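You operate a simulated robot arm through the tools that you are given. There is no shell and no other tool. Be economical: measure what you need, move in short steps, check, and stop when the job is done.

You run a simulated robot arm. Do the job below in one go: nothing can be reset, and whatever is moved stays where it is left.

## Task
Put the crushed parcel on hold and take it out of its tote.
Fine: read it, press HOLD, put the reader back, lay the parcel on the blue mat, press CLEAR last; the sound parcels stay in. Drop, pinch and damage nothing, leave nothing switched on.

It is judged by the outcome, as a careful person would: the job done as asked, and still so three seconds after it is handed in. It fails if anything else is knocked over, pushed out of place, dropped, spilled or broken.

## Robot
A 7-joint arm with a two-finger parallel gripper, fixed in place. Base frame: the origin is at the foot of the arm, x ahead of it, y to its left, z up; the work surface is at about z = 860. Readings come in mm, degrees, newtons and seconds.
With the tool pointing down near the work surface it reaches from about 300 to 700 mm from the base axis. Its first joint turns from -66.0 to 66.0 degrees. Payload 1.57 kg.
The tool frame sits at the grasp point between the pads (the TCP): z along the fingers, y along the line on which they close. The tips reach 30 mm beyond it. Largest opening 110 mm; finger width 24, thickness 12; the body of the gripper, 48 by 112 mm, starts 78 mm behind the TCP.
Orientation is that of the tool frame in the base frame, as a unit quaternion [w, x, y, z]. With the fingers straight down and closing along the base's y, the tool's x points along the base's -x, its y along +y and its z along -z.

## Interface
- The arm moves only by the tool step_arm. Its argument "plan" is one flat list of numbers, 7 for each row, row after row: the shift along the tool's x, y, z in mm, then the turn, a rotation vector about the tool's x, y, z in degrees, then the gripper command, from -1 (shut) to 1 (fully open), values between in proportion. In form: [tx, ty, tz, wx, wy, wz, grip, tx, ty, tz, wx, wy, wz, grip, ...]. A call has 1 to 12 rows; each row is the pose to reach, as a shift and turn from the pose commanded when the call began, along the tool's axes at that moment. A row lasts 0.2 s, in which the tool goes at most 50 mm and 8.6 degrees; a call with a longer step from one row to the next is refused whole, and so is a gripper value outside its range. A pose out of reach is approached as far as the arm can. The call stops where the force on the tool passes 40 N (or 10 N more than at its start, if that is more) or the arm is blocked; 0.2 s more then pass. Each finger travels about 108 mm/s and halts on what it meets, pressing with about 28 N; the grip force reading is that of the motor and also rises with nothing between the fingers. The clock runs only during rows and for 0.2 s after the last one: add rows that repeat a pose to give the fingers time. It gives the time, the measured TCP pose, the force on the tool (base axes), the opening and the grip force at its end, in the units of the frame above (readings bear some noise), with the torque about the TCP (base axes, N m) and any sound that the robot's microphone picked up.
- Cameras (640 x 400 px; columns grow to the right, rows downward): "scene" is fixed at [156, -394.8, 1382]; the picture's right is [0.82, -0.58, 0.00], its down [-0.43, -0.61, -0.66] and it looks along [0.38, 0.54, -0.75] (base axes); focal length 270 px, centre (320, 200). "wrist" rides on the gripper at [70, 16, -141] in the tool frame; the picture's right is [-0.23, 0.97, 0.00], its down [-0.86, -0.20, -0.48] and it looks along [-0.47, -0.11, 0.88] (tool axes); focal length 222 px, centre (320, 200). There is no depth. A picture from a camera that has moved, and an enlarged one, comes with that camera's place and axes in the base frame and with its lens.
- get_image(camera): a new picture of that camera. It takes no simulated time.
- inspect(camera, box): a new picture of the part [left, top, right, bottom] of that camera's present view, enlarged. It takes no simulated time.
- job_done(): hands the job in; it is judged then, once.

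Work in short steps. Places have to be worked out from the pictures, the camera data and where the tool is seen: move nearer, look again, correct. Check each grasp and each placing, and mend what went wrong. You have 120 turns and 76 pictures in all, those below and enlarged ones among them. Open the gripper and draw the arm clear of the work before you hand the job in, unless the task says otherwise; then end with one line.

The tools are called by a JSON object that holds its "op" and its "data". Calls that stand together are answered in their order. step_arm: Moves the arm, as the interface text tells. Its arguments: {"type":"object","properties":{"plan":{"type":"array"}},"required":["plan"]} The other tools are called the same way: get_image (camera) takes a picture; inspect (camera, box) takes an enlarged picture of a part of a camera's view; job_done () hands the job in.

At the start:

```text
clock: 0.0
tool_pos: [435.9, -191.0, 1153.2]
tool_rot: [0.001, 0.0, 1.0, 0.001]
force: [0.3, 0.2, 0.1]
ft_torque: [0.04, -0.01, 0.01]
width: 109.9
grasp_force: 0.2
```

scene: 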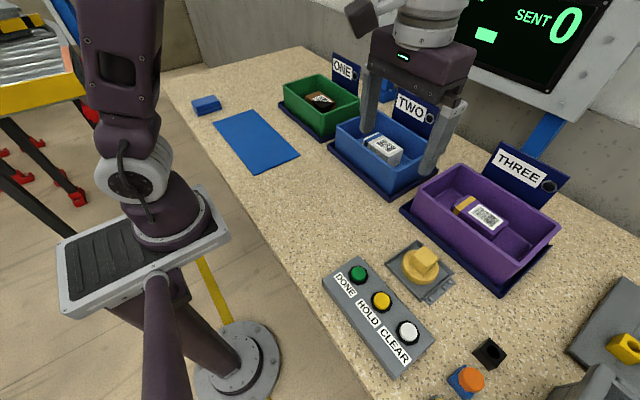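
wrist: 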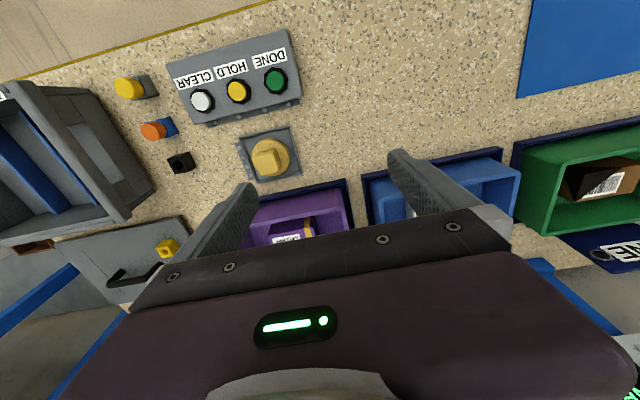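

The scene shows three totes, a button box, and a yellow object on a plate (perhaps the reader or a switch). I look closer at each part before moving.

{"op": "inspect", "data": {"camera": "scene", "box": [270, 60, 430, 160]}}

{"op": "inspect", "data": {"camera": "scene", "box": [400, 130, 640, 280]}}

{"op": "inspect", "data": {"camera": "scene", "box": [320, 235, 640, 400]}}

{"op": "inspect", "data": {"camera": "wrist", "box": [0, 40, 320, 240]}}

```text
4.00 times, centred on (350, 110) of scene
camera zoom: at [156.0, -394.8, 1382.0], right [0.82, -0.58, 0.0], down [-0.43, -0.61, -0.66], along [0.38, 0.54, -0.75], focal length 1081 px, centre (200, 560)
```

zoom: 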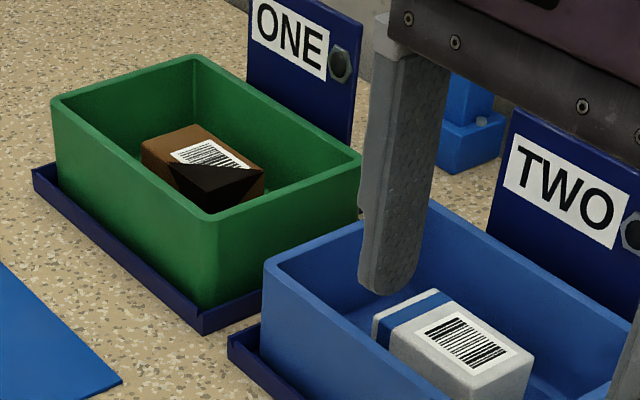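

```text
2.67 times, centred on (520, 205) of scene
camera zoom: at [156.0, -394.8, 1382.0], right [0.82, -0.58, 0.0], down [-0.43, -0.61, -0.66], along [0.38, 0.54, -0.75], focal length 721 px, centre (-213, 187)
```

zoom: 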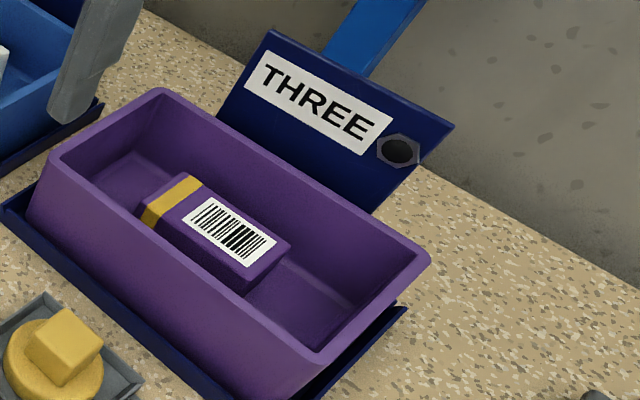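

```text
2.00 times, centred on (480, 318) of scene
camera zoom: at [156.0, -394.8, 1382.0], right [0.82, -0.58, 0.0], down [-0.43, -0.61, -0.66], along [0.38, 0.54, -0.75], focal length 541 px, centre (0, -35)
```

zoom: 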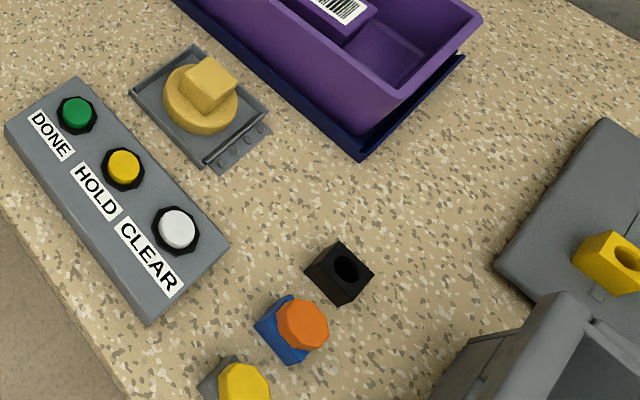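

```text
2.00 times, centred on (160, 140) of wrist
camera zoom: at [365.0, -176.0, 1293.4], right [0.23, 0.97, 0.0], down [0.86, -0.2, 0.48], along [0.47, -0.11, -0.88], focal length 444 px, centre (640, 320)
```

zoom: 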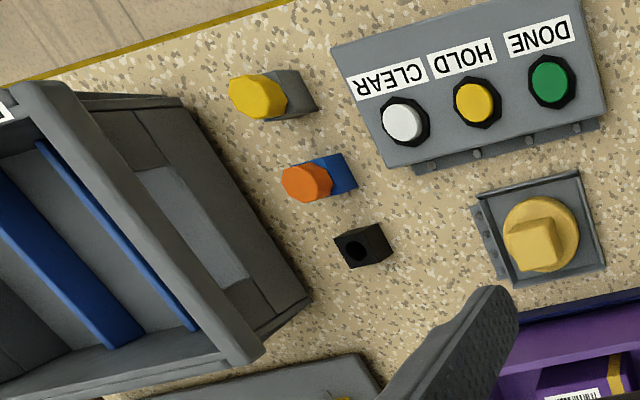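

The brown parcel in tote ONE has a crushed corner. I look more closely at the reader candidates, the display and the objects at right.

{"op": "inspect", "data": {"camera": "scene", "box": [380, 235, 460, 310]}}

{"op": "inspect", "data": {"camera": "scene", "box": [440, 0, 640, 125]}}

{"op": "inspect", "data": {"camera": "scene", "box": [440, 280, 640, 400]}}

{"op": "inspect", "data": {"camera": "wrist", "box": [480, 100, 640, 300]}}

```text
5.33 times, centred on (420, 272) of scene
camera zoom: at [156.0, -394.8, 1382.0], right [0.82, -0.58, 0.0], down [-0.43, -0.61, -0.66], along [0.38, 0.54, -0.75], focal length 1442 px, centre (-213, -187)
```

zoom: 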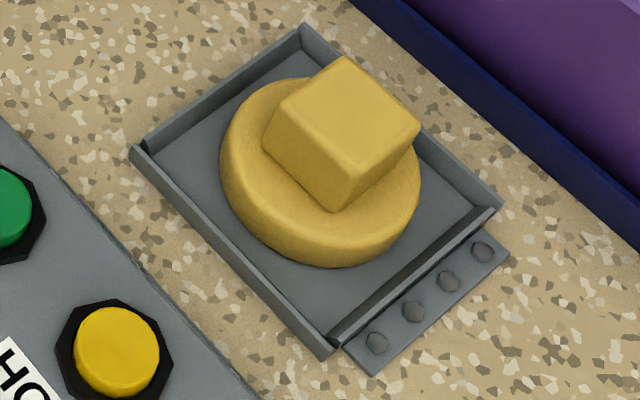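

```text
3.20 times, centred on (540, 62) of scene
camera zoom: at [156.0, -394.8, 1382.0], right [0.82, -0.58, 0.0], down [-0.43, -0.61, -0.66], along [0.38, 0.54, -0.75], focal length 865 px, centre (-384, 640)
```

zoom: 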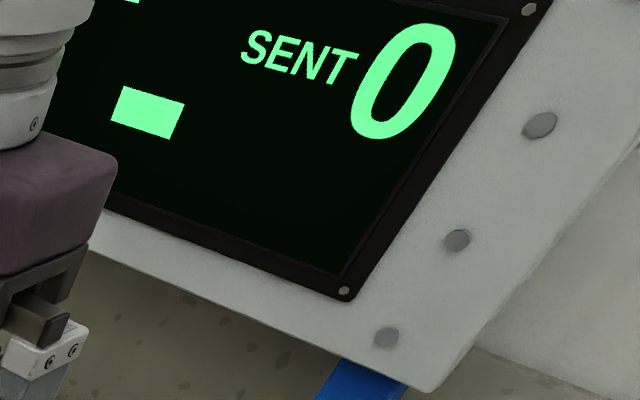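

```text
3.20 times, centred on (540, 340) of scene
camera zoom: at [156.0, -394.8, 1382.0], right [0.82, -0.58, 0.0], down [-0.43, -0.61, -0.66], along [0.38, 0.54, -0.75], focal length 865 px, centre (-384, -248)
```

zoom: 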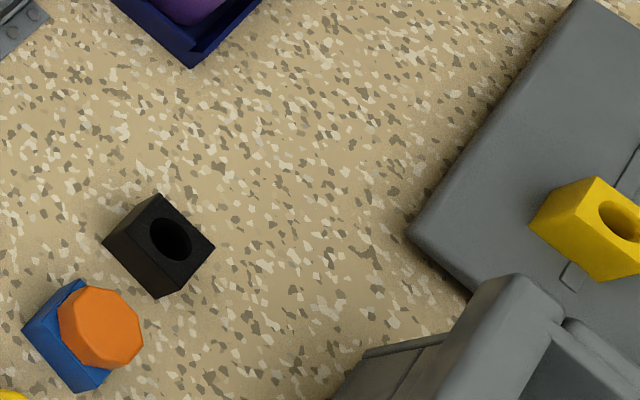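

```text
2.00 times, centred on (560, 200) of wrist
camera zoom: at [365.0, -176.0, 1293.4], right [0.23, 0.97, 0.0], down [0.86, -0.2, 0.48], along [0.47, -0.11, -0.88], focal length 444 px, centre (-160, 200)
```

zoom: 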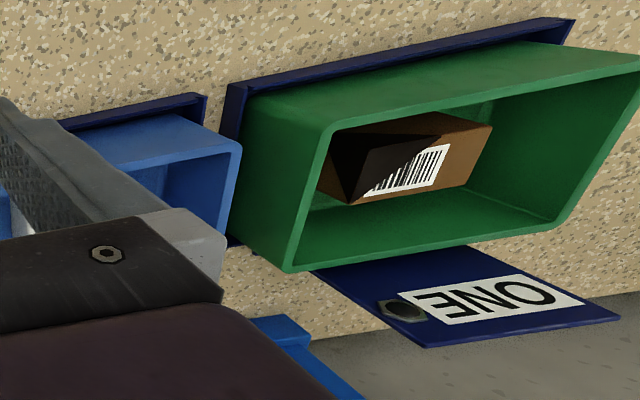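

The reader looks to be the yellow puck with a block grip in the tray near (488,-299); I move above and behind it for a better wrist view.

{"op": "step_arm", "data": {"plan": [9, -25, 26, 0, 0, 0, 1, 18, -50, 52, 0, 0, 0, 1, 27, -75, 78, 0, 0, 0, 1, 36, -99, 103, 0, 0, 0, 1, 36, -99, 103, 0, 0, 0, 1]}}

{"op": "get_image", "data": {"camera": "wrist"}}

{"op": "get_image", "data": {"camera": "scene"}}

```text
clock: 1.2
tool_pos: [397.6, -292.9, 1049.6]
tool_rot: [0.0, 0.0, 1.0, 0.0]
force: [0.2, 0.6, 0.1]
ft_torque: [0.02, 0.02, 0.06]
width: 110.0
grasp_force: 0.1
```

```text
65 pictures are left
camera wrist: at [327.4, -277.0, 1191.2], right [0.23, 0.97, 0.0], down [0.85, -0.2, 0.48], along [0.47, -0.11, -0.88], focal length 222 px, centre (320, 200)
```

wrist: 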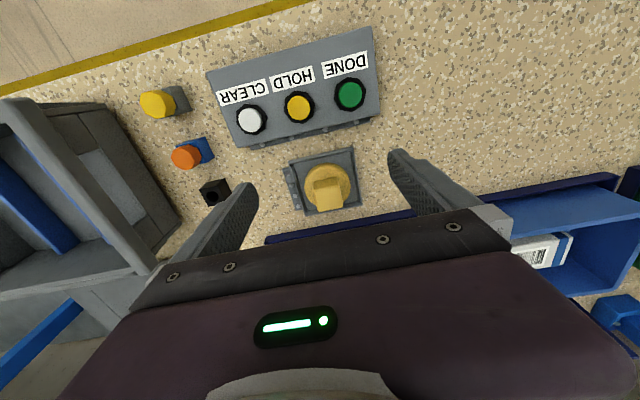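

```text
64 pictures are left
```

scene: 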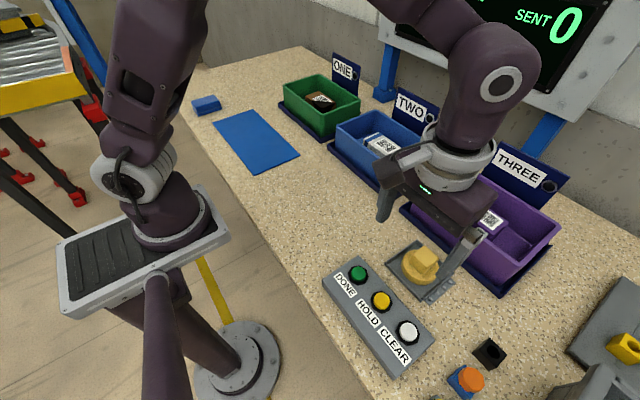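

{"op": "inspect", "data": {"camera": "wrist", "box": [275, 140, 375, 220]}}

{"op": "inspect", "data": {"camera": "wrist", "box": [190, 20, 390, 150]}}

```text
5.00 times, centred on (325, 180) of wrist
camera zoom: at [327.4, -277.0, 1191.2], right [0.23, 0.97, 0.0], down [0.85, -0.2, 0.48], along [0.47, -0.11, -0.88], focal length 1111 px, centre (295, 300)
```

zoom: 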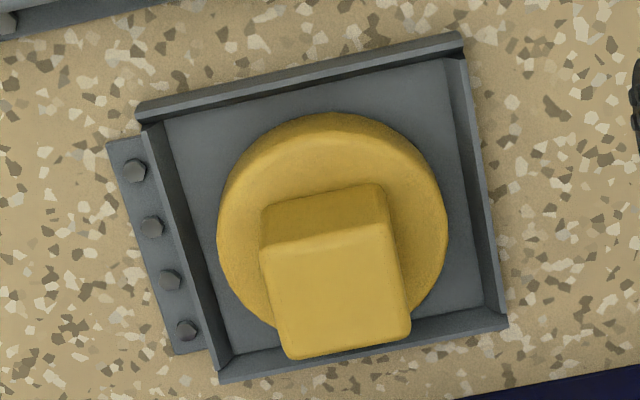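

```text
3.08 times, centred on (290, 85) of wrist
camera zoom: at [327.4, -277.0, 1191.2], right [0.23, 0.97, 0.0], down [0.85, -0.2, 0.48], along [0.47, -0.11, -0.88], focal length 684 px, centre (412, 554)
```

zoom: 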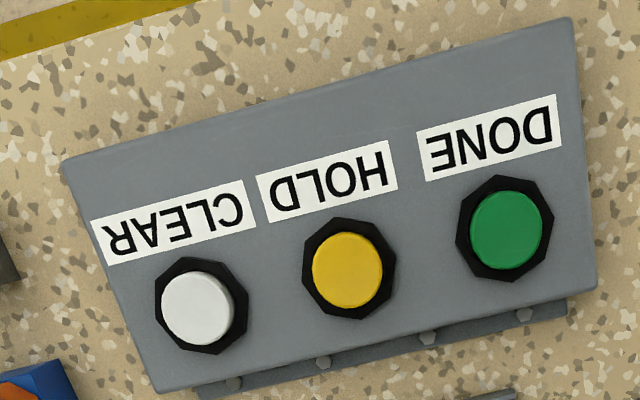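

Triangulating the block top gives about (468,-298, z~920-935), ~33 mm wide, yaw about -4°. I move over it at z≈985 and look again.

{"op": "step_arm", "data": {"plan": [-24, -2, 20, 0, 0, 1.5, 1, -48, -4, 40, 0, 0, 3, 1, -70, -6, 65, 0, 0, 4.2, 1, -70, -6, 65, 0, 0, 4.2, 1]}}

{"op": "get_image", "data": {"camera": "wrist"}}

{"op": "inspect", "data": {"camera": "scene", "box": [360, 180, 480, 310]}}

```text
clock: 2.2
tool_pos: [470.2, -297.7, 985.3]
tool_rot: [0.0, 0.037, 0.999, 0.0]
force: [0.9, -0.2, 0.1]
ft_torque: [-0.02, -0.02, -0.02]
width: 110.3
grasp_force: 0.0
```

```text
61 pictures are left
camera wrist: at [400.6, -276.5, 1126.4], right [0.3, 0.95, 0.0], down [0.84, -0.26, 0.48], along [0.46, -0.14, -0.88], focal length 222 px, centre (320, 200)
```

wrist: 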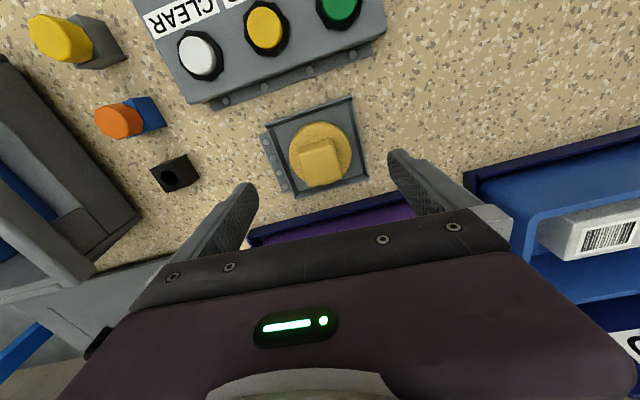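

```text
3.08 times, centred on (420, 245) of scene
camera zoom: at [156.1, -394.8, 1382.0], right [0.82, -0.58, 0.0], down [-0.43, -0.61, -0.66], along [0.38, 0.54, -0.75], focal length 832 px, centre (12, 62)
```

zoom: 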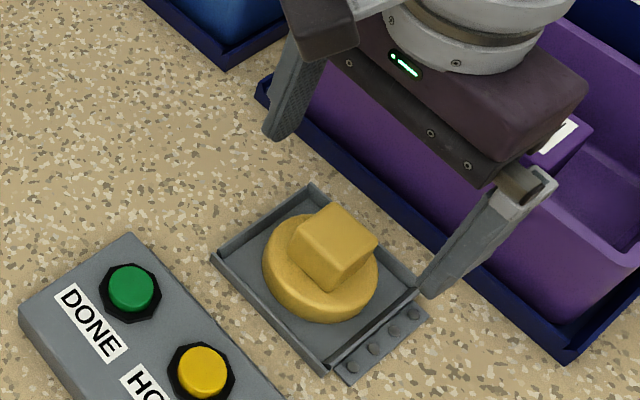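

Estimates agree on block centre ≈(465,-297), top near z≈930. I lower to TCP z≈937 with the fingers still open and check.

{"op": "step_arm", "data": {"plan": [4, 0, 16, 0, 0, 0, 1, 4, 0, 32, 0, 0, 0, 1, 4, 0, 47, 0, 0, 0, 1, 4, 0, 47, 0, 0, 0, 1]}}

{"op": "get_image", "data": {"camera": "wrist"}}

{"op": "inspect", "data": {"camera": "scene", "box": [360, 180, 480, 310]}}

```text
clock: 3.2
tool_pos: [464.8, -296.3, 939.2]
tool_rot: [0.0, 0.036, 0.999, 0.0]
force: [0.2, 1.1, -0.6]
ft_torque: [0.01, 0.03, -0.04]
width: 110.4
grasp_force: 0.0
```

```text
59 pictures are left
camera wrist: at [396.3, -275.3, 1079.6], right [0.3, 0.95, 0.0], down [0.84, -0.26, 0.48], along [0.46, -0.14, -0.88], focal length 222 px, centre (320, 200)
```

wrist: 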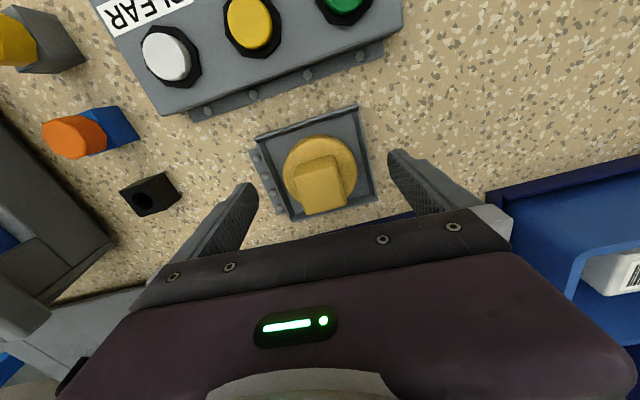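

```text
3.08 times, centred on (420, 245) of scene
camera zoom: at [156.0, -394.8, 1382.0], right [0.82, -0.58, 0.0], down [-0.43, -0.61, -0.66], along [0.38, 0.54, -0.75], focal length 832 px, centre (12, 62)
```

zoom: 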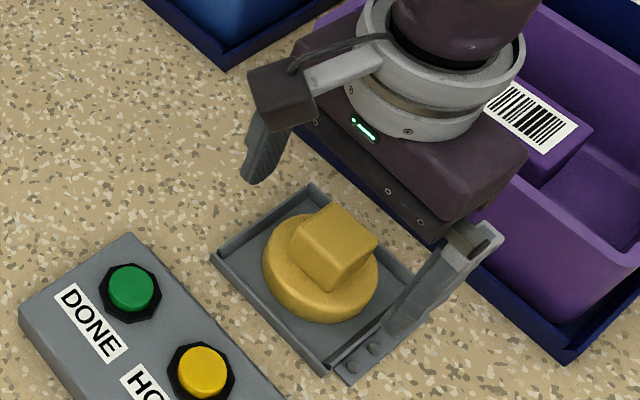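

All four views fit a block centre ≈(462,-297) with top ≈ 935-940; fingers straddle it properly. I nudge 3 mm back and close.

{"op": "step_arm", "data": {"plan": [3, 0, 0, 0, 0, 0, 1, 3, 0, 0, 0, 0, 0, 0, 3, 0, 0, 0, 0, 0, -0.3, 3, 0, 0, 0, 0, 0, -1, 3, 0, 0, 0, 0, 0, -1, 3, 0, 0, 0, 0, 0, -1]}}

{"op": "inspect", "data": {"camera": "scene", "box": [360, 180, 480, 310]}}

{"op": "get_image", "data": {"camera": "wrist"}}

```text
clock: 4.6
tool_pos: [462.7, -297.6, 938.4]
tool_rot: [0.0, 0.036, 0.999, 0.0]
force: [-0.3, -0.1, 3.1]
ft_torque: [-0.15, 0.02, 0.0]
width: 37.4
grasp_force: 27.7
```

```text
3.08 times, centred on (420, 245) of scene
camera zoom: at [156.0, -394.7, 1382.0], right [0.82, -0.58, 0.0], down [-0.43, -0.61, -0.66], along [0.38, 0.54, -0.75], focal length 832 px, centre (12, 62)
```

zoom: 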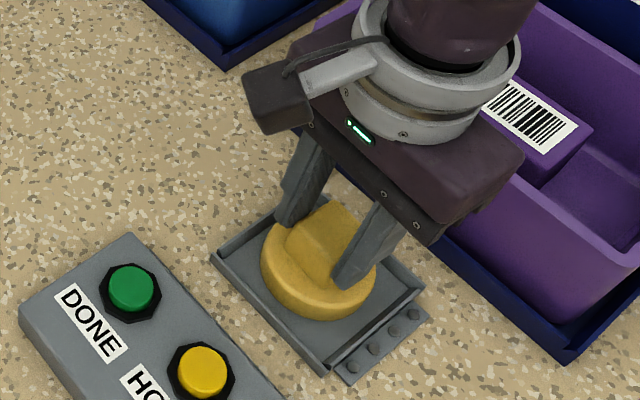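

```text
56 pictures are left
camera wrist: at [393.2, -275.0, 1079.4], right [0.3, 0.95, 0.0], down [0.84, -0.26, 0.48], along [0.46, -0.14, -0.88], focal length 222 px, centre (320, 200)
```

wrist: 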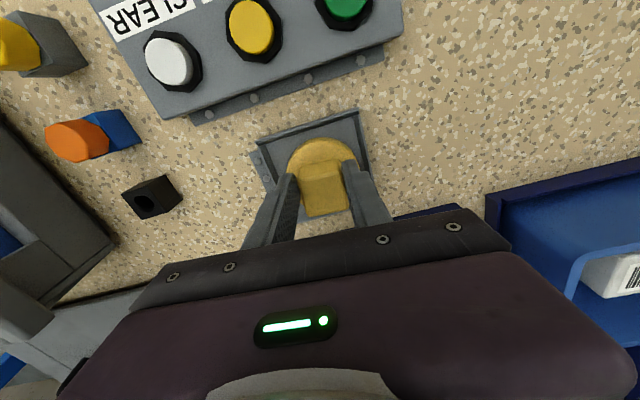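

The grip is firm at 37.4 mm near the block base. I lift 15 mm, slowly, to check that the reader comes along.

{"op": "step_arm", "data": {"plan": [0, 0, -4, 0, 0, 0, -1, 0, 0, -8, 0, 0, 0, -1, 0, 0, -15, 0, 0, 0, -1, 0, 0, -15, 0, 0, 0, -1]}}

{"op": "inspect", "data": {"camera": "scene", "box": [360, 180, 480, 310]}}

```text
clock: 5.6
tool_pos: [461.6, -297.2, 952.1]
tool_rot: [-0.001, 0.036, 0.999, 0.0]
force: [-0.2, -1.0, -0.2]
ft_torque: [0.02, -0.02, 0.02]
width: 0.0
grasp_force: 21.7
```

```text
3.08 times, centred on (420, 245) of scene
camera zoom: at [156.0, -394.8, 1382.0], right [0.82, -0.58, 0.0], down [-0.43, -0.61, -0.66], along [0.38, 0.54, -0.75], focal length 832 px, centre (12, 62)
```

zoom: 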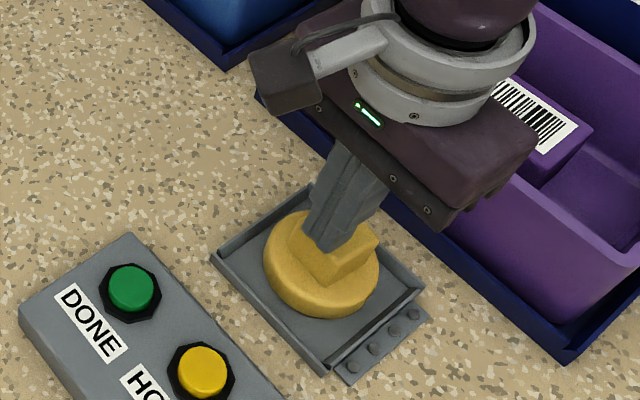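

The fingers slid off the top of the block: it is lower than I judged (top ≈915, centre x≈471). I rise, open and look again.

{"op": "step_arm", "data": {"plan": [0, 0, -12, 0, 0, 0, -1, 0, 0, -24, 0, 0, 0, -1, 0, 0, -24, 0, 0, 0, 0, 0, 0, -24, 0, 0, 0, 1, 0, 0, -24, 0, 0, 0, 1, 0, 0, -24, 0, 0, 0, 1]}}

{"op": "inspect", "data": {"camera": "wrist", "box": [240, 90, 400, 210]}}

{"op": "inspect", "data": {"camera": "scene", "box": [380, 235, 460, 310]}}

```text
clock: 7.0
tool_pos: [463.1, -296.2, 975.4]
tool_rot: [0.0, 0.037, 0.999, 0.001]
force: [0.0, 0.6, -0.9]
ft_torque: [-0.01, 0.02, 0.02]
width: 110.1
grasp_force: 0.2
```

```text
3.33 times, centred on (320, 150) of wrist
camera zoom: at [393.7, -275.2, 1116.4], right [0.3, 0.95, 0.0], down [0.84, -0.26, 0.48], along [0.46, -0.14, -0.88], focal length 740 px, centre (320, 367)
```

zoom: 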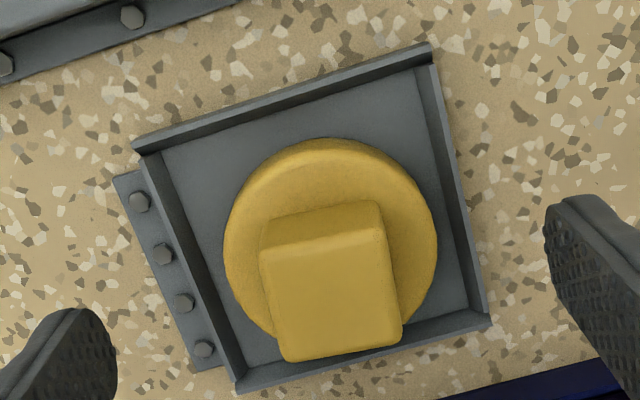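

```text
5.33 times, centred on (420, 272) of scene
camera zoom: at [156.0, -394.8, 1382.0], right [0.82, -0.58, 0.0], down [-0.43, -0.61, -0.66], along [0.38, 0.54, -0.75], focal length 1442 px, centre (-213, -187)
```

zoom: 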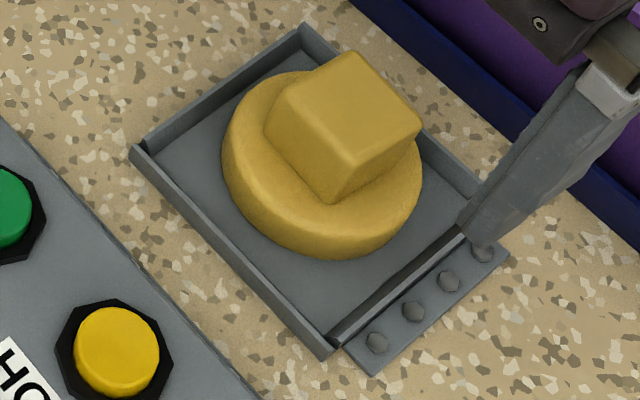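

The block is now resolved: centre ≈(479,-296), top ≈911, base ≈881, yaw ≈ -7°. I line up there and descend to TCP z≈917.

{"op": "step_arm", "data": {"plan": [-16, 1, 0, 0, 0, 3, 1, -16, 1, 20, 0, 0, 3, 1, -16, 1, 40, 0, 0, 3, 1, -16, 1, 58, 0, 0, 3, 1, -16, 1, 58, 0, 0, 3, 1]}}

{"op": "inspect", "data": {"camera": "wrist", "box": [240, 90, 400, 210]}}

{"op": "inspect", "data": {"camera": "scene", "box": [370, 200, 470, 300]}}

```text
clock: 8.2
tool_pos: [478.5, -298.1, 919.5]
tool_rot: [0.0, 0.063, 0.998, 0.0]
force: [0.0, -0.3, -0.7]
ft_torque: [0.02, -0.01, 0.02]
width: 110.1
grasp_force: 0.0
```

```text
3.33 times, centred on (320, 150) of wrist
camera zoom: at [410.0, -272.2, 1059.3], right [0.35, 0.94, 0.0], down [0.82, -0.3, 0.48], along [0.45, -0.17, -0.88], focal length 740 px, centre (320, 367)
```

zoom: 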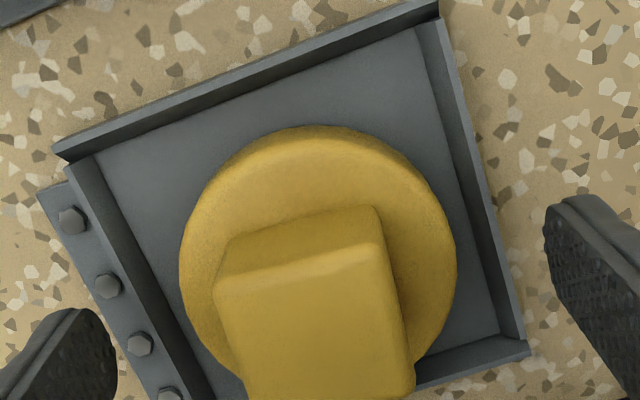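

```text
4.00 times, centred on (420, 250) of scene
camera zoom: at [156.0, -394.8, 1382.0], right [0.82, -0.58, 0.0], down [-0.43, -0.61, -0.66], along [0.38, 0.54, -0.75], focal length 1081 px, centre (-80, 0)
```

zoom: 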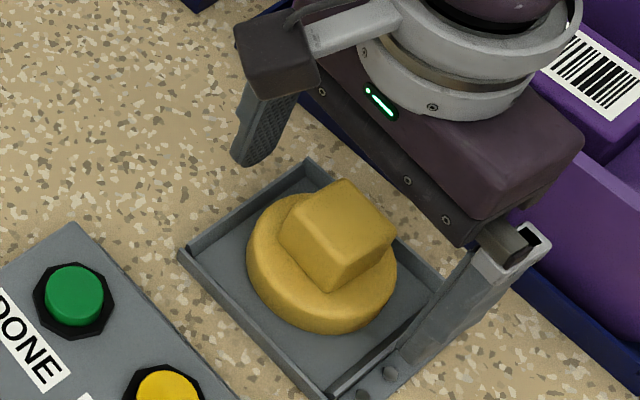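

The fingers straddle the block with correct yaw and no contact. I close and then lift 15 mm.

{"op": "step_arm", "data": {"plan": [0, 0, 0, 0, 0, 0, 0, 0, 0, 0, 0, 0, 0, -0.3, 0, 0, 0, 0, 0, 0, -1, 0, 0, 0, 0, 0, 0, -1, 0, 0, 0, 0, 0, 0, -1]}}

{"op": "step_arm", "data": {"plan": [0, 0, -3, 0, 0, 0, -1, 0, 0, -8, 0, 0, 0, -1, 0, 0, -15, 0, 0, 0, -1, 0, 0, -15, 0, 0, 0, -1]}}

{"op": "inspect", "data": {"camera": "scene", "box": [370, 200, 470, 300]}}

```text
clock: 9.4
tool_pos: [477.7, -298.9, 918.9]
tool_rot: [0.0, 0.063, 0.998, 0.0]
force: [1.3, -0.8, 0.9]
ft_torque: [-0.05, -0.04, 0.0]
width: 37.2
grasp_force: 27.9
```

```text
clock: 10.4
tool_pos: [478.2, -298.6, 933.7]
tool_rot: [0.001, 0.062, 0.998, 0.0]
force: [0.0, 0.2, -1.7]
ft_torque: [-0.03, -0.02, -0.04]
width: 37.3
grasp_force: 28.0
```

```text
4.00 times, centred on (420, 250) of scene
camera zoom: at [156.1, -394.8, 1381.9], right [0.82, -0.58, 0.0], down [-0.43, -0.61, -0.66], along [0.38, 0.54, -0.75], focal length 1081 px, centre (-80, 0)
```

zoom: 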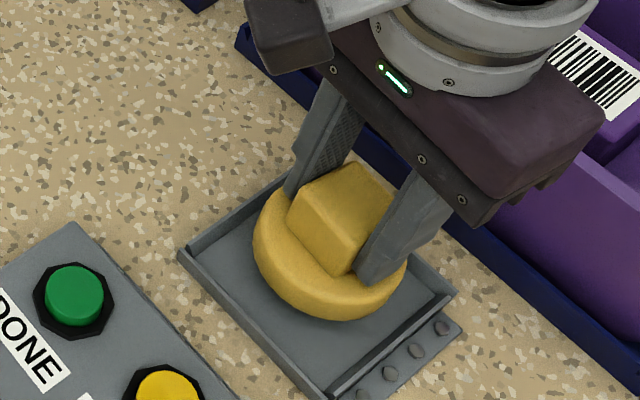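

The reader is held (puck bottom ≈51 mm below TCP). I raise it to z≈1100 and swing left, keeping x≈475 so it stays off the other totes.

{"op": "step_arm", "data": {"plan": [0, 0, -30, 0, 0, 0, -1, 0, 0, -70, 0, 0, 0, -1, 5, 5, -110, 0, 0, 0, -1, 10, 30, -145, 0, 0, 0, -1, 15, 65, -165, 0, 0, 0, -1, 20, 105, -168, 0, 0, 0, -1, 25, 145, -168, 0, 0, 0, -1, 30, 185, -168, 0, 0, 0, -1, 35, 220, -168, 0, 0, 0, -1, 38, 240, -168, 0, 0, 0, -1]}}

{"op": "step_arm", "data": {"plan": [5, 25, 0, 0, 0, 0, -1, 10, 60, 0, 0, 0, 0, -1, 15, 100, 0, 0, 0, 0, -1, 20, 140, 0, 0, 0, 0, -1, 25, 180, 0, 0, 0, 0, -1, 30, 220, 0, 0, 0, 0, -1, 33, 245, 0, 0, 0, 0, -1, 33, 251, 0, 0, 0, 0, -1]}}

{"op": "get_image", "data": {"camera": "wrist"}}

{"op": "get_image", "data": {"camera": "scene"}}

```text
clock: 12.6
tool_pos: [471.9, -54.3, 1100.8]
tool_rot: [0.0, 0.063, 0.998, 0.0]
force: [0.4, 0.0, -0.5]
ft_torque: [0.04, 0.02, 0.01]
width: 37.2
grasp_force: 27.9
```

```text
clock: 14.4
tool_pos: [470.9, 200.2, 1101.4]
tool_rot: [0.0, 0.062, 0.998, 0.0]
force: [-0.4, 0.0, -1.9]
ft_torque: [0.0, 0.02, -0.01]
width: 37.5
grasp_force: 27.7
```

```text
49 pictures are left
camera wrist: at [402.2, 225.0, 1242.0], right [0.35, 0.94, 0.0], down [0.82, -0.31, 0.48], along [0.45, -0.17, -0.88], focal length 222 px, centre (320, 200)
```

wrist: 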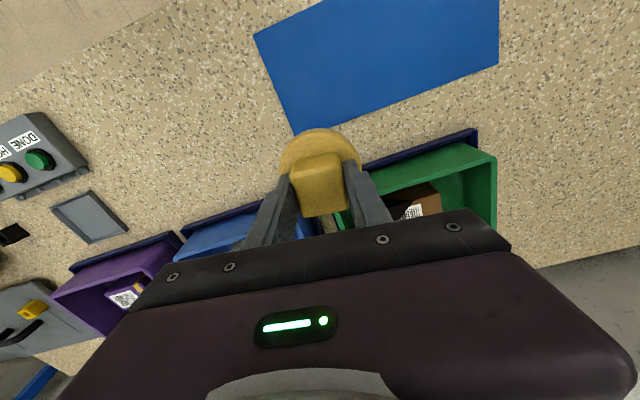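

```text
48 pictures are left
```

scene: 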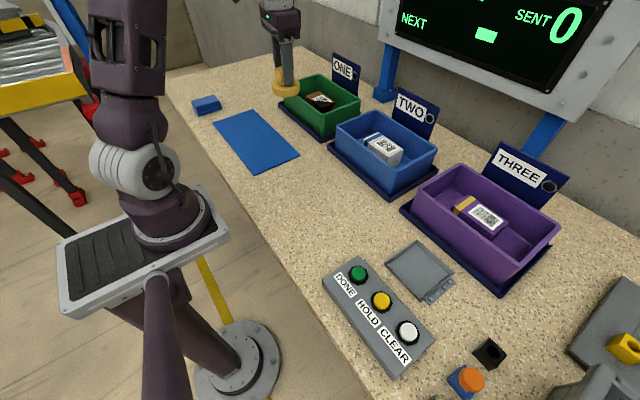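

{"op": "inspect", "data": {"camera": "wrist", "box": [340, 120, 500, 230]}}

{"op": "inspect", "data": {"camera": "scene", "box": [270, 50, 380, 145]}}

```text
3.64 times, centred on (420, 175) of wrist
camera zoom: at [402.2, 225.0, 1242.0], right [0.35, 0.94, 0.0], down [0.82, -0.31, 0.48], along [0.45, -0.17, -0.88], focal length 808 px, centre (-44, 291)
```

zoom: 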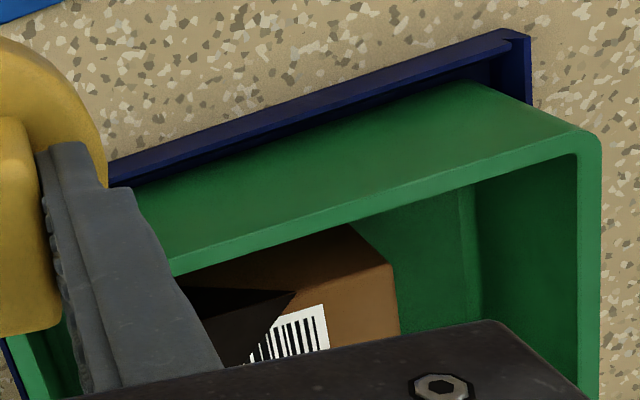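

```text
4.21 times, centred on (325, 98) of scene
camera zoom: at [156.1, -394.7, 1382.0], right [0.82, -0.58, 0.0], down [-0.43, -0.61, -0.66], along [0.38, 0.54, -0.75], focal length 1138 px, centre (299, 632)
```

zoom: 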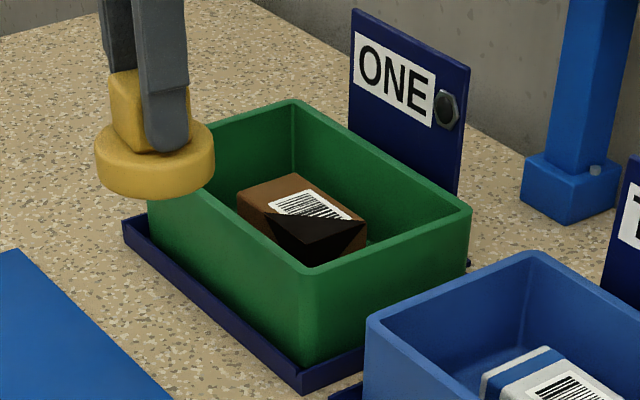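

I move forward to about (560,190,1130) to see parcel ONE unobstructed.

{"op": "step_arm", "data": {"plan": [-30, 0, -10, 0, 0, 0, -1, -60, 0, -20, 0, 0, 0, -1, -90, 1, -30, 0, 0, 0, -1, -90, 1, -30, 0, 0, 0, -1]}}

{"op": "inspect", "data": {"camera": "wrist", "box": [320, 80, 560, 240]}}

```text
clock: 15.4
tool_pos: [557.0, 188.2, 1131.9]
tool_rot: [0.001, 0.063, 0.998, 0.0]
force: [0.1, 0.1, -1.4]
ft_torque: [0.01, -0.02, -0.02]
width: 37.3
grasp_force: 27.9
```

```text
2.50 times, centred on (440, 160) of wrist
camera zoom: at [490.5, 213.3, 1272.4], right [0.35, 0.94, 0.0], down [0.82, -0.31, 0.48], along [0.45, -0.17, -0.88], focal length 555 px, centre (20, 300)
```

zoom: 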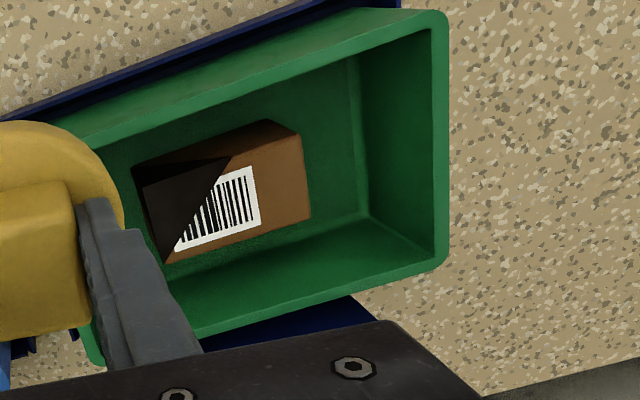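

Parcel ONE is nearly square to the base axes: centre ≈(656,303), top ≈905, 59 mm in x by 103 in y, dent at its near/right corner, barcode ≈(655,294). I bring the reader above the barcode, staying high first.

{"op": "step_arm", "data": {"plan": [-21, 29, 0, 0, 0, 0, -1, -42, 58, 0, 0, 0, 0, -1, -63, 88, 0, 0, 0, 0, -1, -84, 117, 0, 0, 0, 0, -1, -84, 117, 30, 0, 0, 0, -1, -84, 117, 60, 0, 0, 0, -1, -84, 117, 80, 0, 0, 0, -1, -84, 117, 80, 0, 0, 0, -1]}}

{"op": "inspect", "data": {"camera": "scene", "box": [240, 30, 400, 145]}}

{"op": "get_image", "data": {"camera": "wrist"}}

```text
clock: 17.2
tool_pos: [606.4, 262.6, 1044.5]
tool_rot: [0.001, 0.063, 0.998, 0.0]
force: [0.0, -0.1, -1.0]
ft_torque: [0.03, 0.0, 0.02]
width: 37.4
grasp_force: 28.1
out of reach, approached as far as the arm can: row 2, 3, 4, 5, 6, 7, 8
```

```text
3.48 times, centred on (320, 88) of scene
camera zoom: at [156.0, -394.8, 1382.0], right [0.82, -0.58, 0.0], down [-0.43, -0.61, -0.66], along [0.38, 0.54, -0.75], focal length 940 px, centre (320, 591)
```

zoom: 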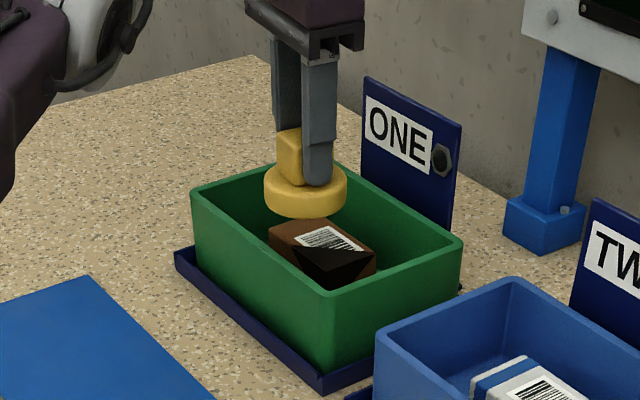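

```text
43 pictures are left
camera wrist: at [538.2, 289.0, 1186.2], right [0.35, 0.94, 0.0], down [0.82, -0.3, 0.48], along [0.45, -0.17, -0.88], focal length 222 px, centre (320, 200)
```

wrist: 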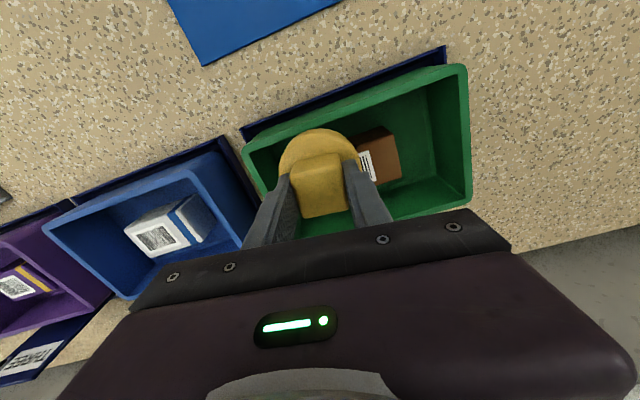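

The arm is short of reach at this height (stopped at r≈661); reach should grow lower down. I lower 40 mm — still above the tote rim — and see how far out it gets.

{"op": "step_arm", "data": {"plan": [0, 0, 15, 0, 0, 0, -1, 0, 0, 30, 0, 0, 0, -1, 0, 0, 40, 0, 0, 0, -1, 0, 0, 40, 0, 0, 0, -1]}}

```text
clock: 18.2
tool_pos: [607.8, 261.1, 1008.2]
tool_rot: [0.0, 0.064, 0.998, 0.0]
force: [-0.1, 0.3, -0.1]
ft_torque: [0.02, 0.0, 0.03]
width: 37.3
grasp_force: 27.7
out of reach, approached as far as the arm can: row 1, 2
```

The commanded pose follows the actual one. I now try stepping outward at this height.

{"op": "step_arm", "data": {"plan": [-10, 9, 0, 0, 0, 0, -1, -20, 19, 0, 0, 0, 0, -1, -30, 28, 0, 0, 0, 0, -1, -40, 38, 0, 0, 0, 0, -1, -40, 38, 0, 0, 0, 0, -1]}}

```text
clock: 19.4
tool_pos: [613.9, 269.1, 1009.4]
tool_rot: [0.0, 0.062, 0.998, -0.001]
force: [0.3, 0.1, -0.9]
ft_torque: [-0.03, 0.0, -0.02]
width: 37.3
grasp_force: 28.0
out of reach, approached as far as the arm can: row 1, 2, 3, 4, 5
```

Tool-down reach is ~670 mm here, so I tilt the tool 15° outward (radially) to gain reach, rising 10 mm for rim clearance, then step out.

{"op": "step_arm", "data": {"plan": [0, 0, -10, -2.6, -4.25, 0, -1, -5, 3, -10, -5.25, -8.5, 0, -1, -10, 6, -10, -7.9, -12.8, 0, -1, -18, 12, -10, -7.9, -12.8, 0, -1, -26, 17, -10, -7.9, -12.8, 0, -1, -30, 20, -10, -7.9, -12.8, 0, -1, -30, 20, -10, -7.9, -12.8, 0, -1]}}

{"op": "get_image", "data": {"camera": "wrist"}}

{"op": "inspect", "data": {"camera": "scene", "box": [240, 30, 400, 145]}}

```text
clock: 21.0
tool_pos: [645.9, 283.7, 1018.9]
tool_rot: [0.114, 0.062, 0.99, 0.062]
force: [0.2, -0.1, -1.2]
ft_torque: [0.03, -0.02, -0.01]
width: 37.2
grasp_force: 28.1
```

```text
42 pictures are left
camera wrist: at [546.6, 295.6, 1142.2], right [0.33, 0.93, 0.18], down [0.69, -0.37, 0.62], along [0.65, -0.08, -0.76], focal length 222 px, centre (320, 200)
```

wrist: 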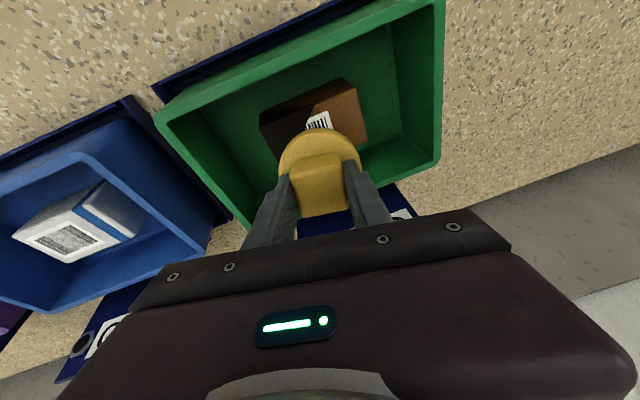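

```text
3.48 times, centred on (320, 88) of scene
camera zoom: at [156.1, -394.8, 1382.0], right [0.82, -0.58, 0.0], down [-0.43, -0.61, -0.66], along [0.38, 0.54, -0.75], focal length 940 px, centre (320, 591)
```

zoom: 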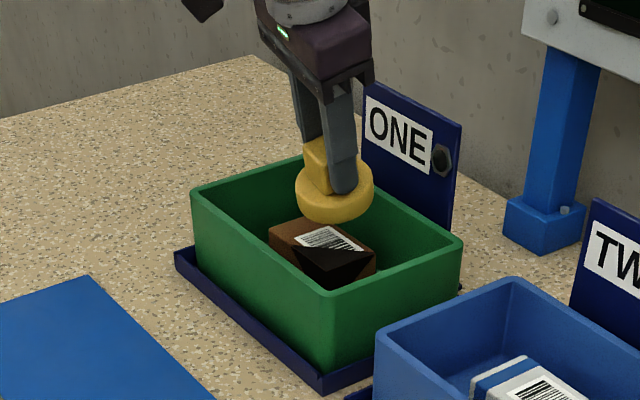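

Reach is fine with the tilt: TCP (646,284,1019). I lower so the puck's face is ~30 mm above the barcode and aimed at it, listening for a beep.

{"op": "step_arm", "data": {"plan": [6, -1.3, 10.5, 0, 0, 0, -1, 12, -2.6, 21, 0, 0, 0, -1, 17.6, -3.9, 31.7, 0, 0, 0, -1, 17.6, -3.9, 31.7, 0, 0, 0, -1, 17.6, -3.9, 31.7, 0, 0, 0, -1]}}

{"op": "get_image", "data": {"camera": "scene"}}

```text
clock: 22.2
tool_pos: [638.3, 286.1, 987.0]
tool_rot: [0.116, 0.062, 0.989, 0.062]
force: [-0.5, -1.1, 11.1]
ft_torque: [-0.13, 0.26, 0.03]
width: 37.1
grasp_force: 28.5
```

```text
40 pictures are left
```

scene: 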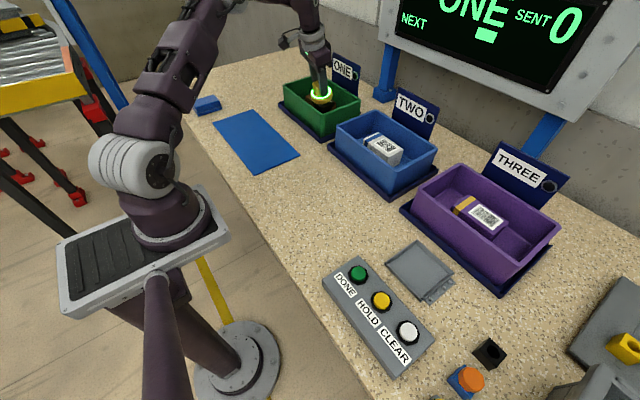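

The reader lit up, the display shows ONE, and there's an 11 N contact; I back off upward gently and look.

{"op": "step_arm", "data": {"plan": [-3, 2, -14, 0, 0, 0, -1, -5, 3, -28, 0, 0, 0, -1, -8, 5, -44, 0, 0, 0, -1, -8, 5, -44, 0, 0, 0, -1]}}

{"op": "get_image", "data": {"camera": "wrist"}}

{"op": "get_image", "data": {"camera": "scene"}}

```text
clock: 23.2
tool_pos: [634.5, 286.0, 1030.3]
tool_rot: [0.114, 0.062, 0.99, 0.062]
force: [0.2, 0.5, -1.0]
ft_torque: [0.01, 0.02, -0.01]
width: 37.4
grasp_force: 28.0
```

```text
39 pictures are left
camera wrist: at [534.6, 297.0, 1153.1], right [0.33, 0.93, 0.18], down [0.69, -0.37, 0.62], along [0.65, -0.08, -0.76], focal length 222 px, centre (320, 200)
```

wrist: 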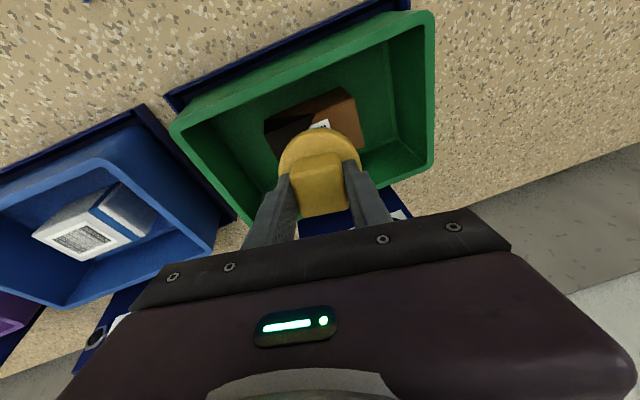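

```text
38 pictures are left
```

scene: 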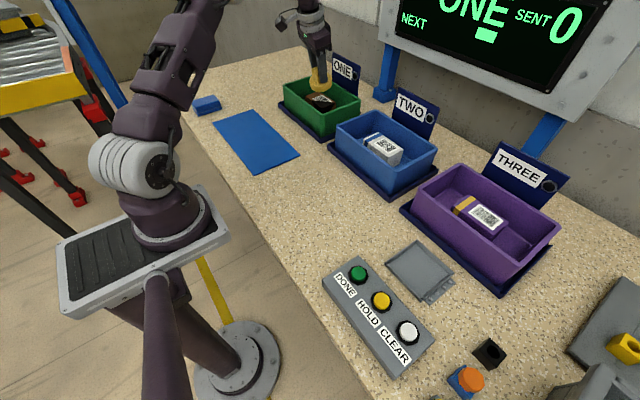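

Reading succeeded (display: ONE, lamp out again). Before leaving I check that the parcel was not disturbed by the light touch and refine its height.

{"op": "inspect", "data": {"camera": "wrist", "box": [240, 60, 400, 180]}}

{"op": "inspect", "data": {"camera": "scene", "box": [270, 40, 380, 145]}}

```text
3.33 times, centred on (320, 120) of wrist
camera zoom: at [534.6, 297.0, 1153.1], right [0.33, 0.93, 0.18], down [0.69, -0.37, 0.62], along [0.65, -0.08, -0.76], focal length 740 px, centre (320, 467)
```

zoom: 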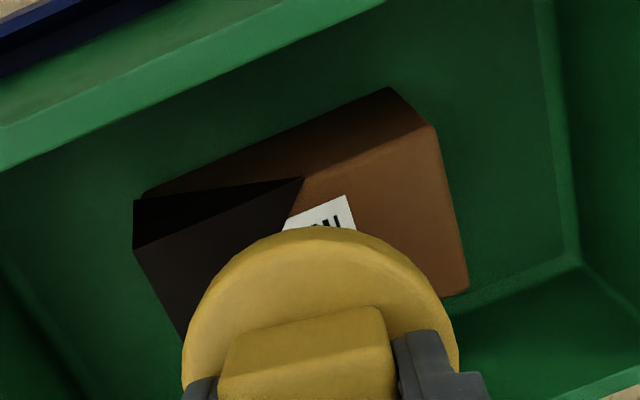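

```text
3.81 times, centred on (325, 92) of scene
camera zoom: at [156.1, -394.8, 1382.0], right [0.82, -0.58, 0.0], down [-0.43, -0.61, -0.66], along [0.38, 0.54, -0.75], focal length 1030 px, centre (301, 610)
```

zoom: 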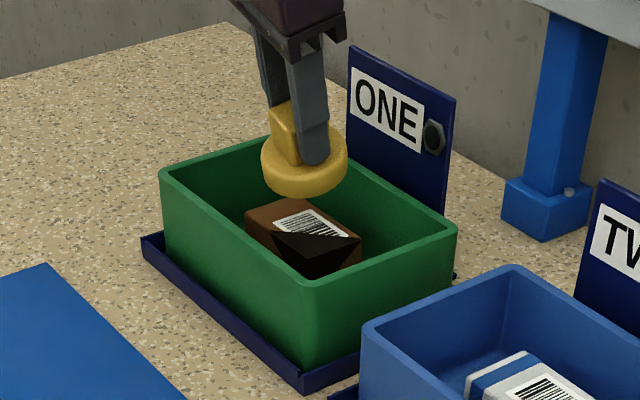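

Parcel is in place, untouched in position. I withdraw upward and untilt the tool, then head for the HOLD button at ≈(352,-308,903).

{"op": "step_arm", "data": {"plan": [6, -4, -20, 0, 0, 0, -1, 12, -8, -40, 2.6, 4.25, 0, -1, 20, -14, -60, 5.25, 8.5, 0, -1, 30, -20, -80, 7.9, 12.8, 0, -1, 36.6, -25, -94.7, 7.9, 12.8, 0, -1, 36.6, -25, -94.7, 7.9, 12.8, 0, -1]}}

```text
clock: 24.6
tool_pos: [574.9, 255.5, 1109.3]
tool_rot: [0.0, 0.062, 0.998, 0.0]
force: [0.1, 0.3, -1.8]
ft_torque: [0.0, 0.0, -0.01]
width: 37.4
grasp_force: 28.1
```

{"op": "step_arm", "data": {"plan": [16, -30, 0, 0, 0, 0, -1, 34, -66, 0, 0, 0, 0, -1, 55, -107, 0, 0, 0, 0, -1, 76, -148, 0, 0, 0, 0, -1, 97, -189, 0, 0, 0, 0, -1, 119, -230, 0, 0, 0, 0, -1, 135, -262, 0, 0, 0, 0, -1, 141.7, -275, 0, 0, 0, 0, -1]}}

{"op": "step_arm", "data": {"plan": [1, -30, 0, 0, 0, 0, -1, 2, -70, 0, 0, 0, 0, -1, 3, -112, 0, 0, 0, 0, -1, 5, -155, 0, 0, 0, 0, -1, 6, -198, 10, 0, 0, 0, -1, 7, -240, 30, 0, 0, 0, -1, 8, -275, 60, 0, 0, 0, -1, 9, -300, 85, 0, 0, 0, -1, 9, -311.5, 100, 0, 0, 0, -1, 9, -311.5, 100, 0, 0, 0, -1]}}

{"op": "get_image", "data": {"camera": "scene"}}

{"op": "get_image", "data": {"camera": "wrist"}}

```text
clock: 26.4
tool_pos: [398.4, -0.4, 1109.2]
tool_rot: [0.0, 0.064, 0.998, -0.001]
force: [0.1, 0.6, -1.1]
ft_torque: [0.0, -0.01, -0.02]
width: 37.4
grasp_force: 27.9
```

```text
clock: 28.6
tool_pos: [352.0, -306.6, 1008.6]
tool_rot: [0.0, 0.062, 0.998, 0.0]
force: [0.3, 0.0, -0.6]
ft_torque: [-0.03, 0.02, 0.04]
width: 37.2
grasp_force: 28.4
```

```text
35 pictures are left
```

scene: 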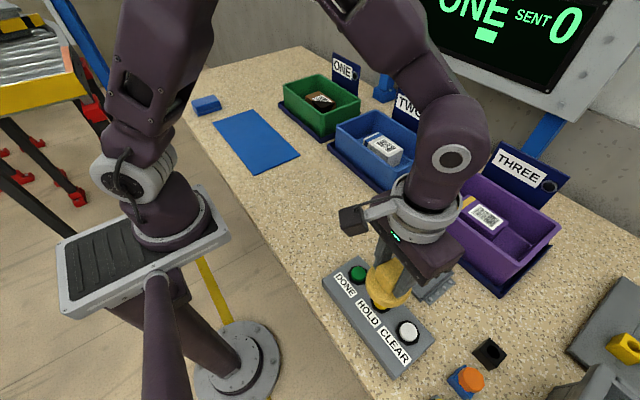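

```text
34 pictures are left
camera wrist: at [284.5, -281.8, 1149.5], right [0.35, 0.94, 0.0], down [0.82, -0.3, 0.48], along [0.45, -0.17, -0.88], focal length 222 px, centre (320, 200)
```

wrist: 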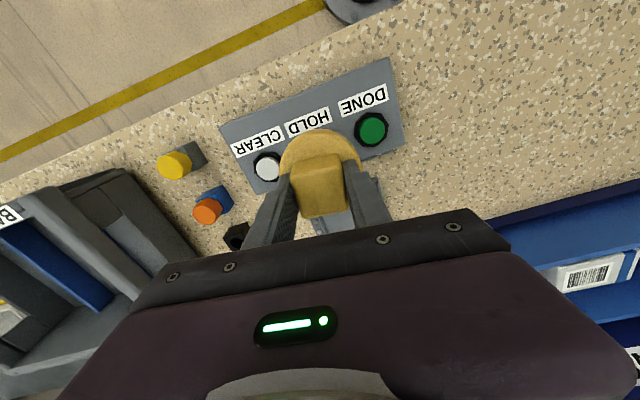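

The puck is centred over HOLD; neighbours are 62 mm away, so its 33 mm radius clears them. I lower to just above the button.

{"op": "step_arm", "data": {"plan": [0, 0, 15, 0, 0, 0, -1, 0, 0, 30, 0, 0, 0, -1, 0, 0, 44, 0, 0, 0, -1, 0, 0, 44, 0, 0, 0, -1]}}

{"op": "inspect", "data": {"camera": "scene", "box": [320, 230, 440, 350]}}

```text
clock: 29.6
tool_pos: [352.1, -306.4, 964.7]
tool_rot: [0.0, 0.063, 0.998, -0.001]
force: [-0.1, 0.1, -1.3]
ft_torque: [-0.03, 0.01, -0.01]
width: 37.3
grasp_force: 27.9
```

```text
3.33 times, centred on (380, 290) of scene
camera zoom: at [156.0, -394.8, 1381.9], right [0.82, -0.58, 0.0], down [-0.43, -0.61, -0.66], along [0.38, 0.54, -0.75], focal length 901 px, centre (120, -100)
```

zoom: 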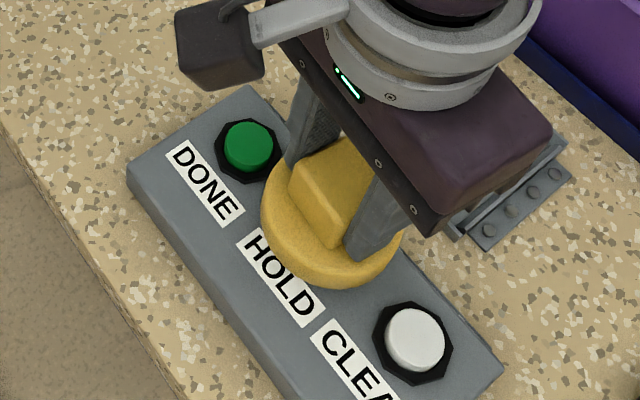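

Clear of DONE and CLEAR. I press down in small increments, reading force and sound.

{"op": "step_arm", "data": {"plan": [0, 0, 3, 0, 0, 0, -1, 0, 0, 6, 0, 0, 0, -1, 0, 0, 8, 0, 0, 0, -1]}}

{"op": "step_arm", "data": {"plan": [0, 0, 1.5, 0, 0, 0, -1, 0, 0, 3, 0, 0, 0, -1]}}

```text
clock: 30.4
tool_pos: [350.8, -308.9, 956.6]
tool_rot: [0.0, 0.063, 0.998, 0.0]
force: [0.5, -0.1, -1.5]
ft_torque: [-0.03, 0.02, 0.01]
width: 37.1
grasp_force: 27.9
```

```text
clock: 31.0
tool_pos: [352.3, -308.2, 953.9]
tool_rot: [0.0, 0.063, 0.998, 0.0]
force: [0.1, -0.5, 1.1]
ft_torque: [-0.02, -0.04, 0.02]
width: 37.1
grasp_force: 28.2
```

Contact is just beginning (force +1 N). I continue a little further.

{"op": "step_arm", "data": {"plan": [0, 0, 1.5, 0, 0, 0, -1, 0, 0, 3, 0, 0, 0, -1]}}

{"op": "inspect", "data": {"camera": "scene", "box": [380, 0, 640, 120]}}

```text
clock: 31.6
tool_pos: [352.3, -307.0, 950.2]
tool_rot: [0.001, 0.062, 0.998, 0.0]
force: [1.7, 0.3, 5.5]
ft_torque: [0.0, -0.1, 0.01]
width: 37.3
grasp_force: 27.8
heard: click
```

```text
2.46 times, centred on (510, 60) of scene
camera zoom: at [156.0, -394.7, 1382.0], right [0.82, -0.58, 0.0], down [-0.43, -0.61, -0.66], along [0.38, 0.54, -0.75], focal length 666 px, centre (-148, 545)
```

zoom: 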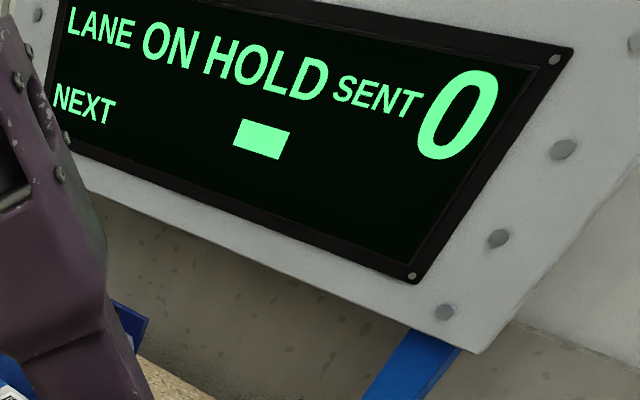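

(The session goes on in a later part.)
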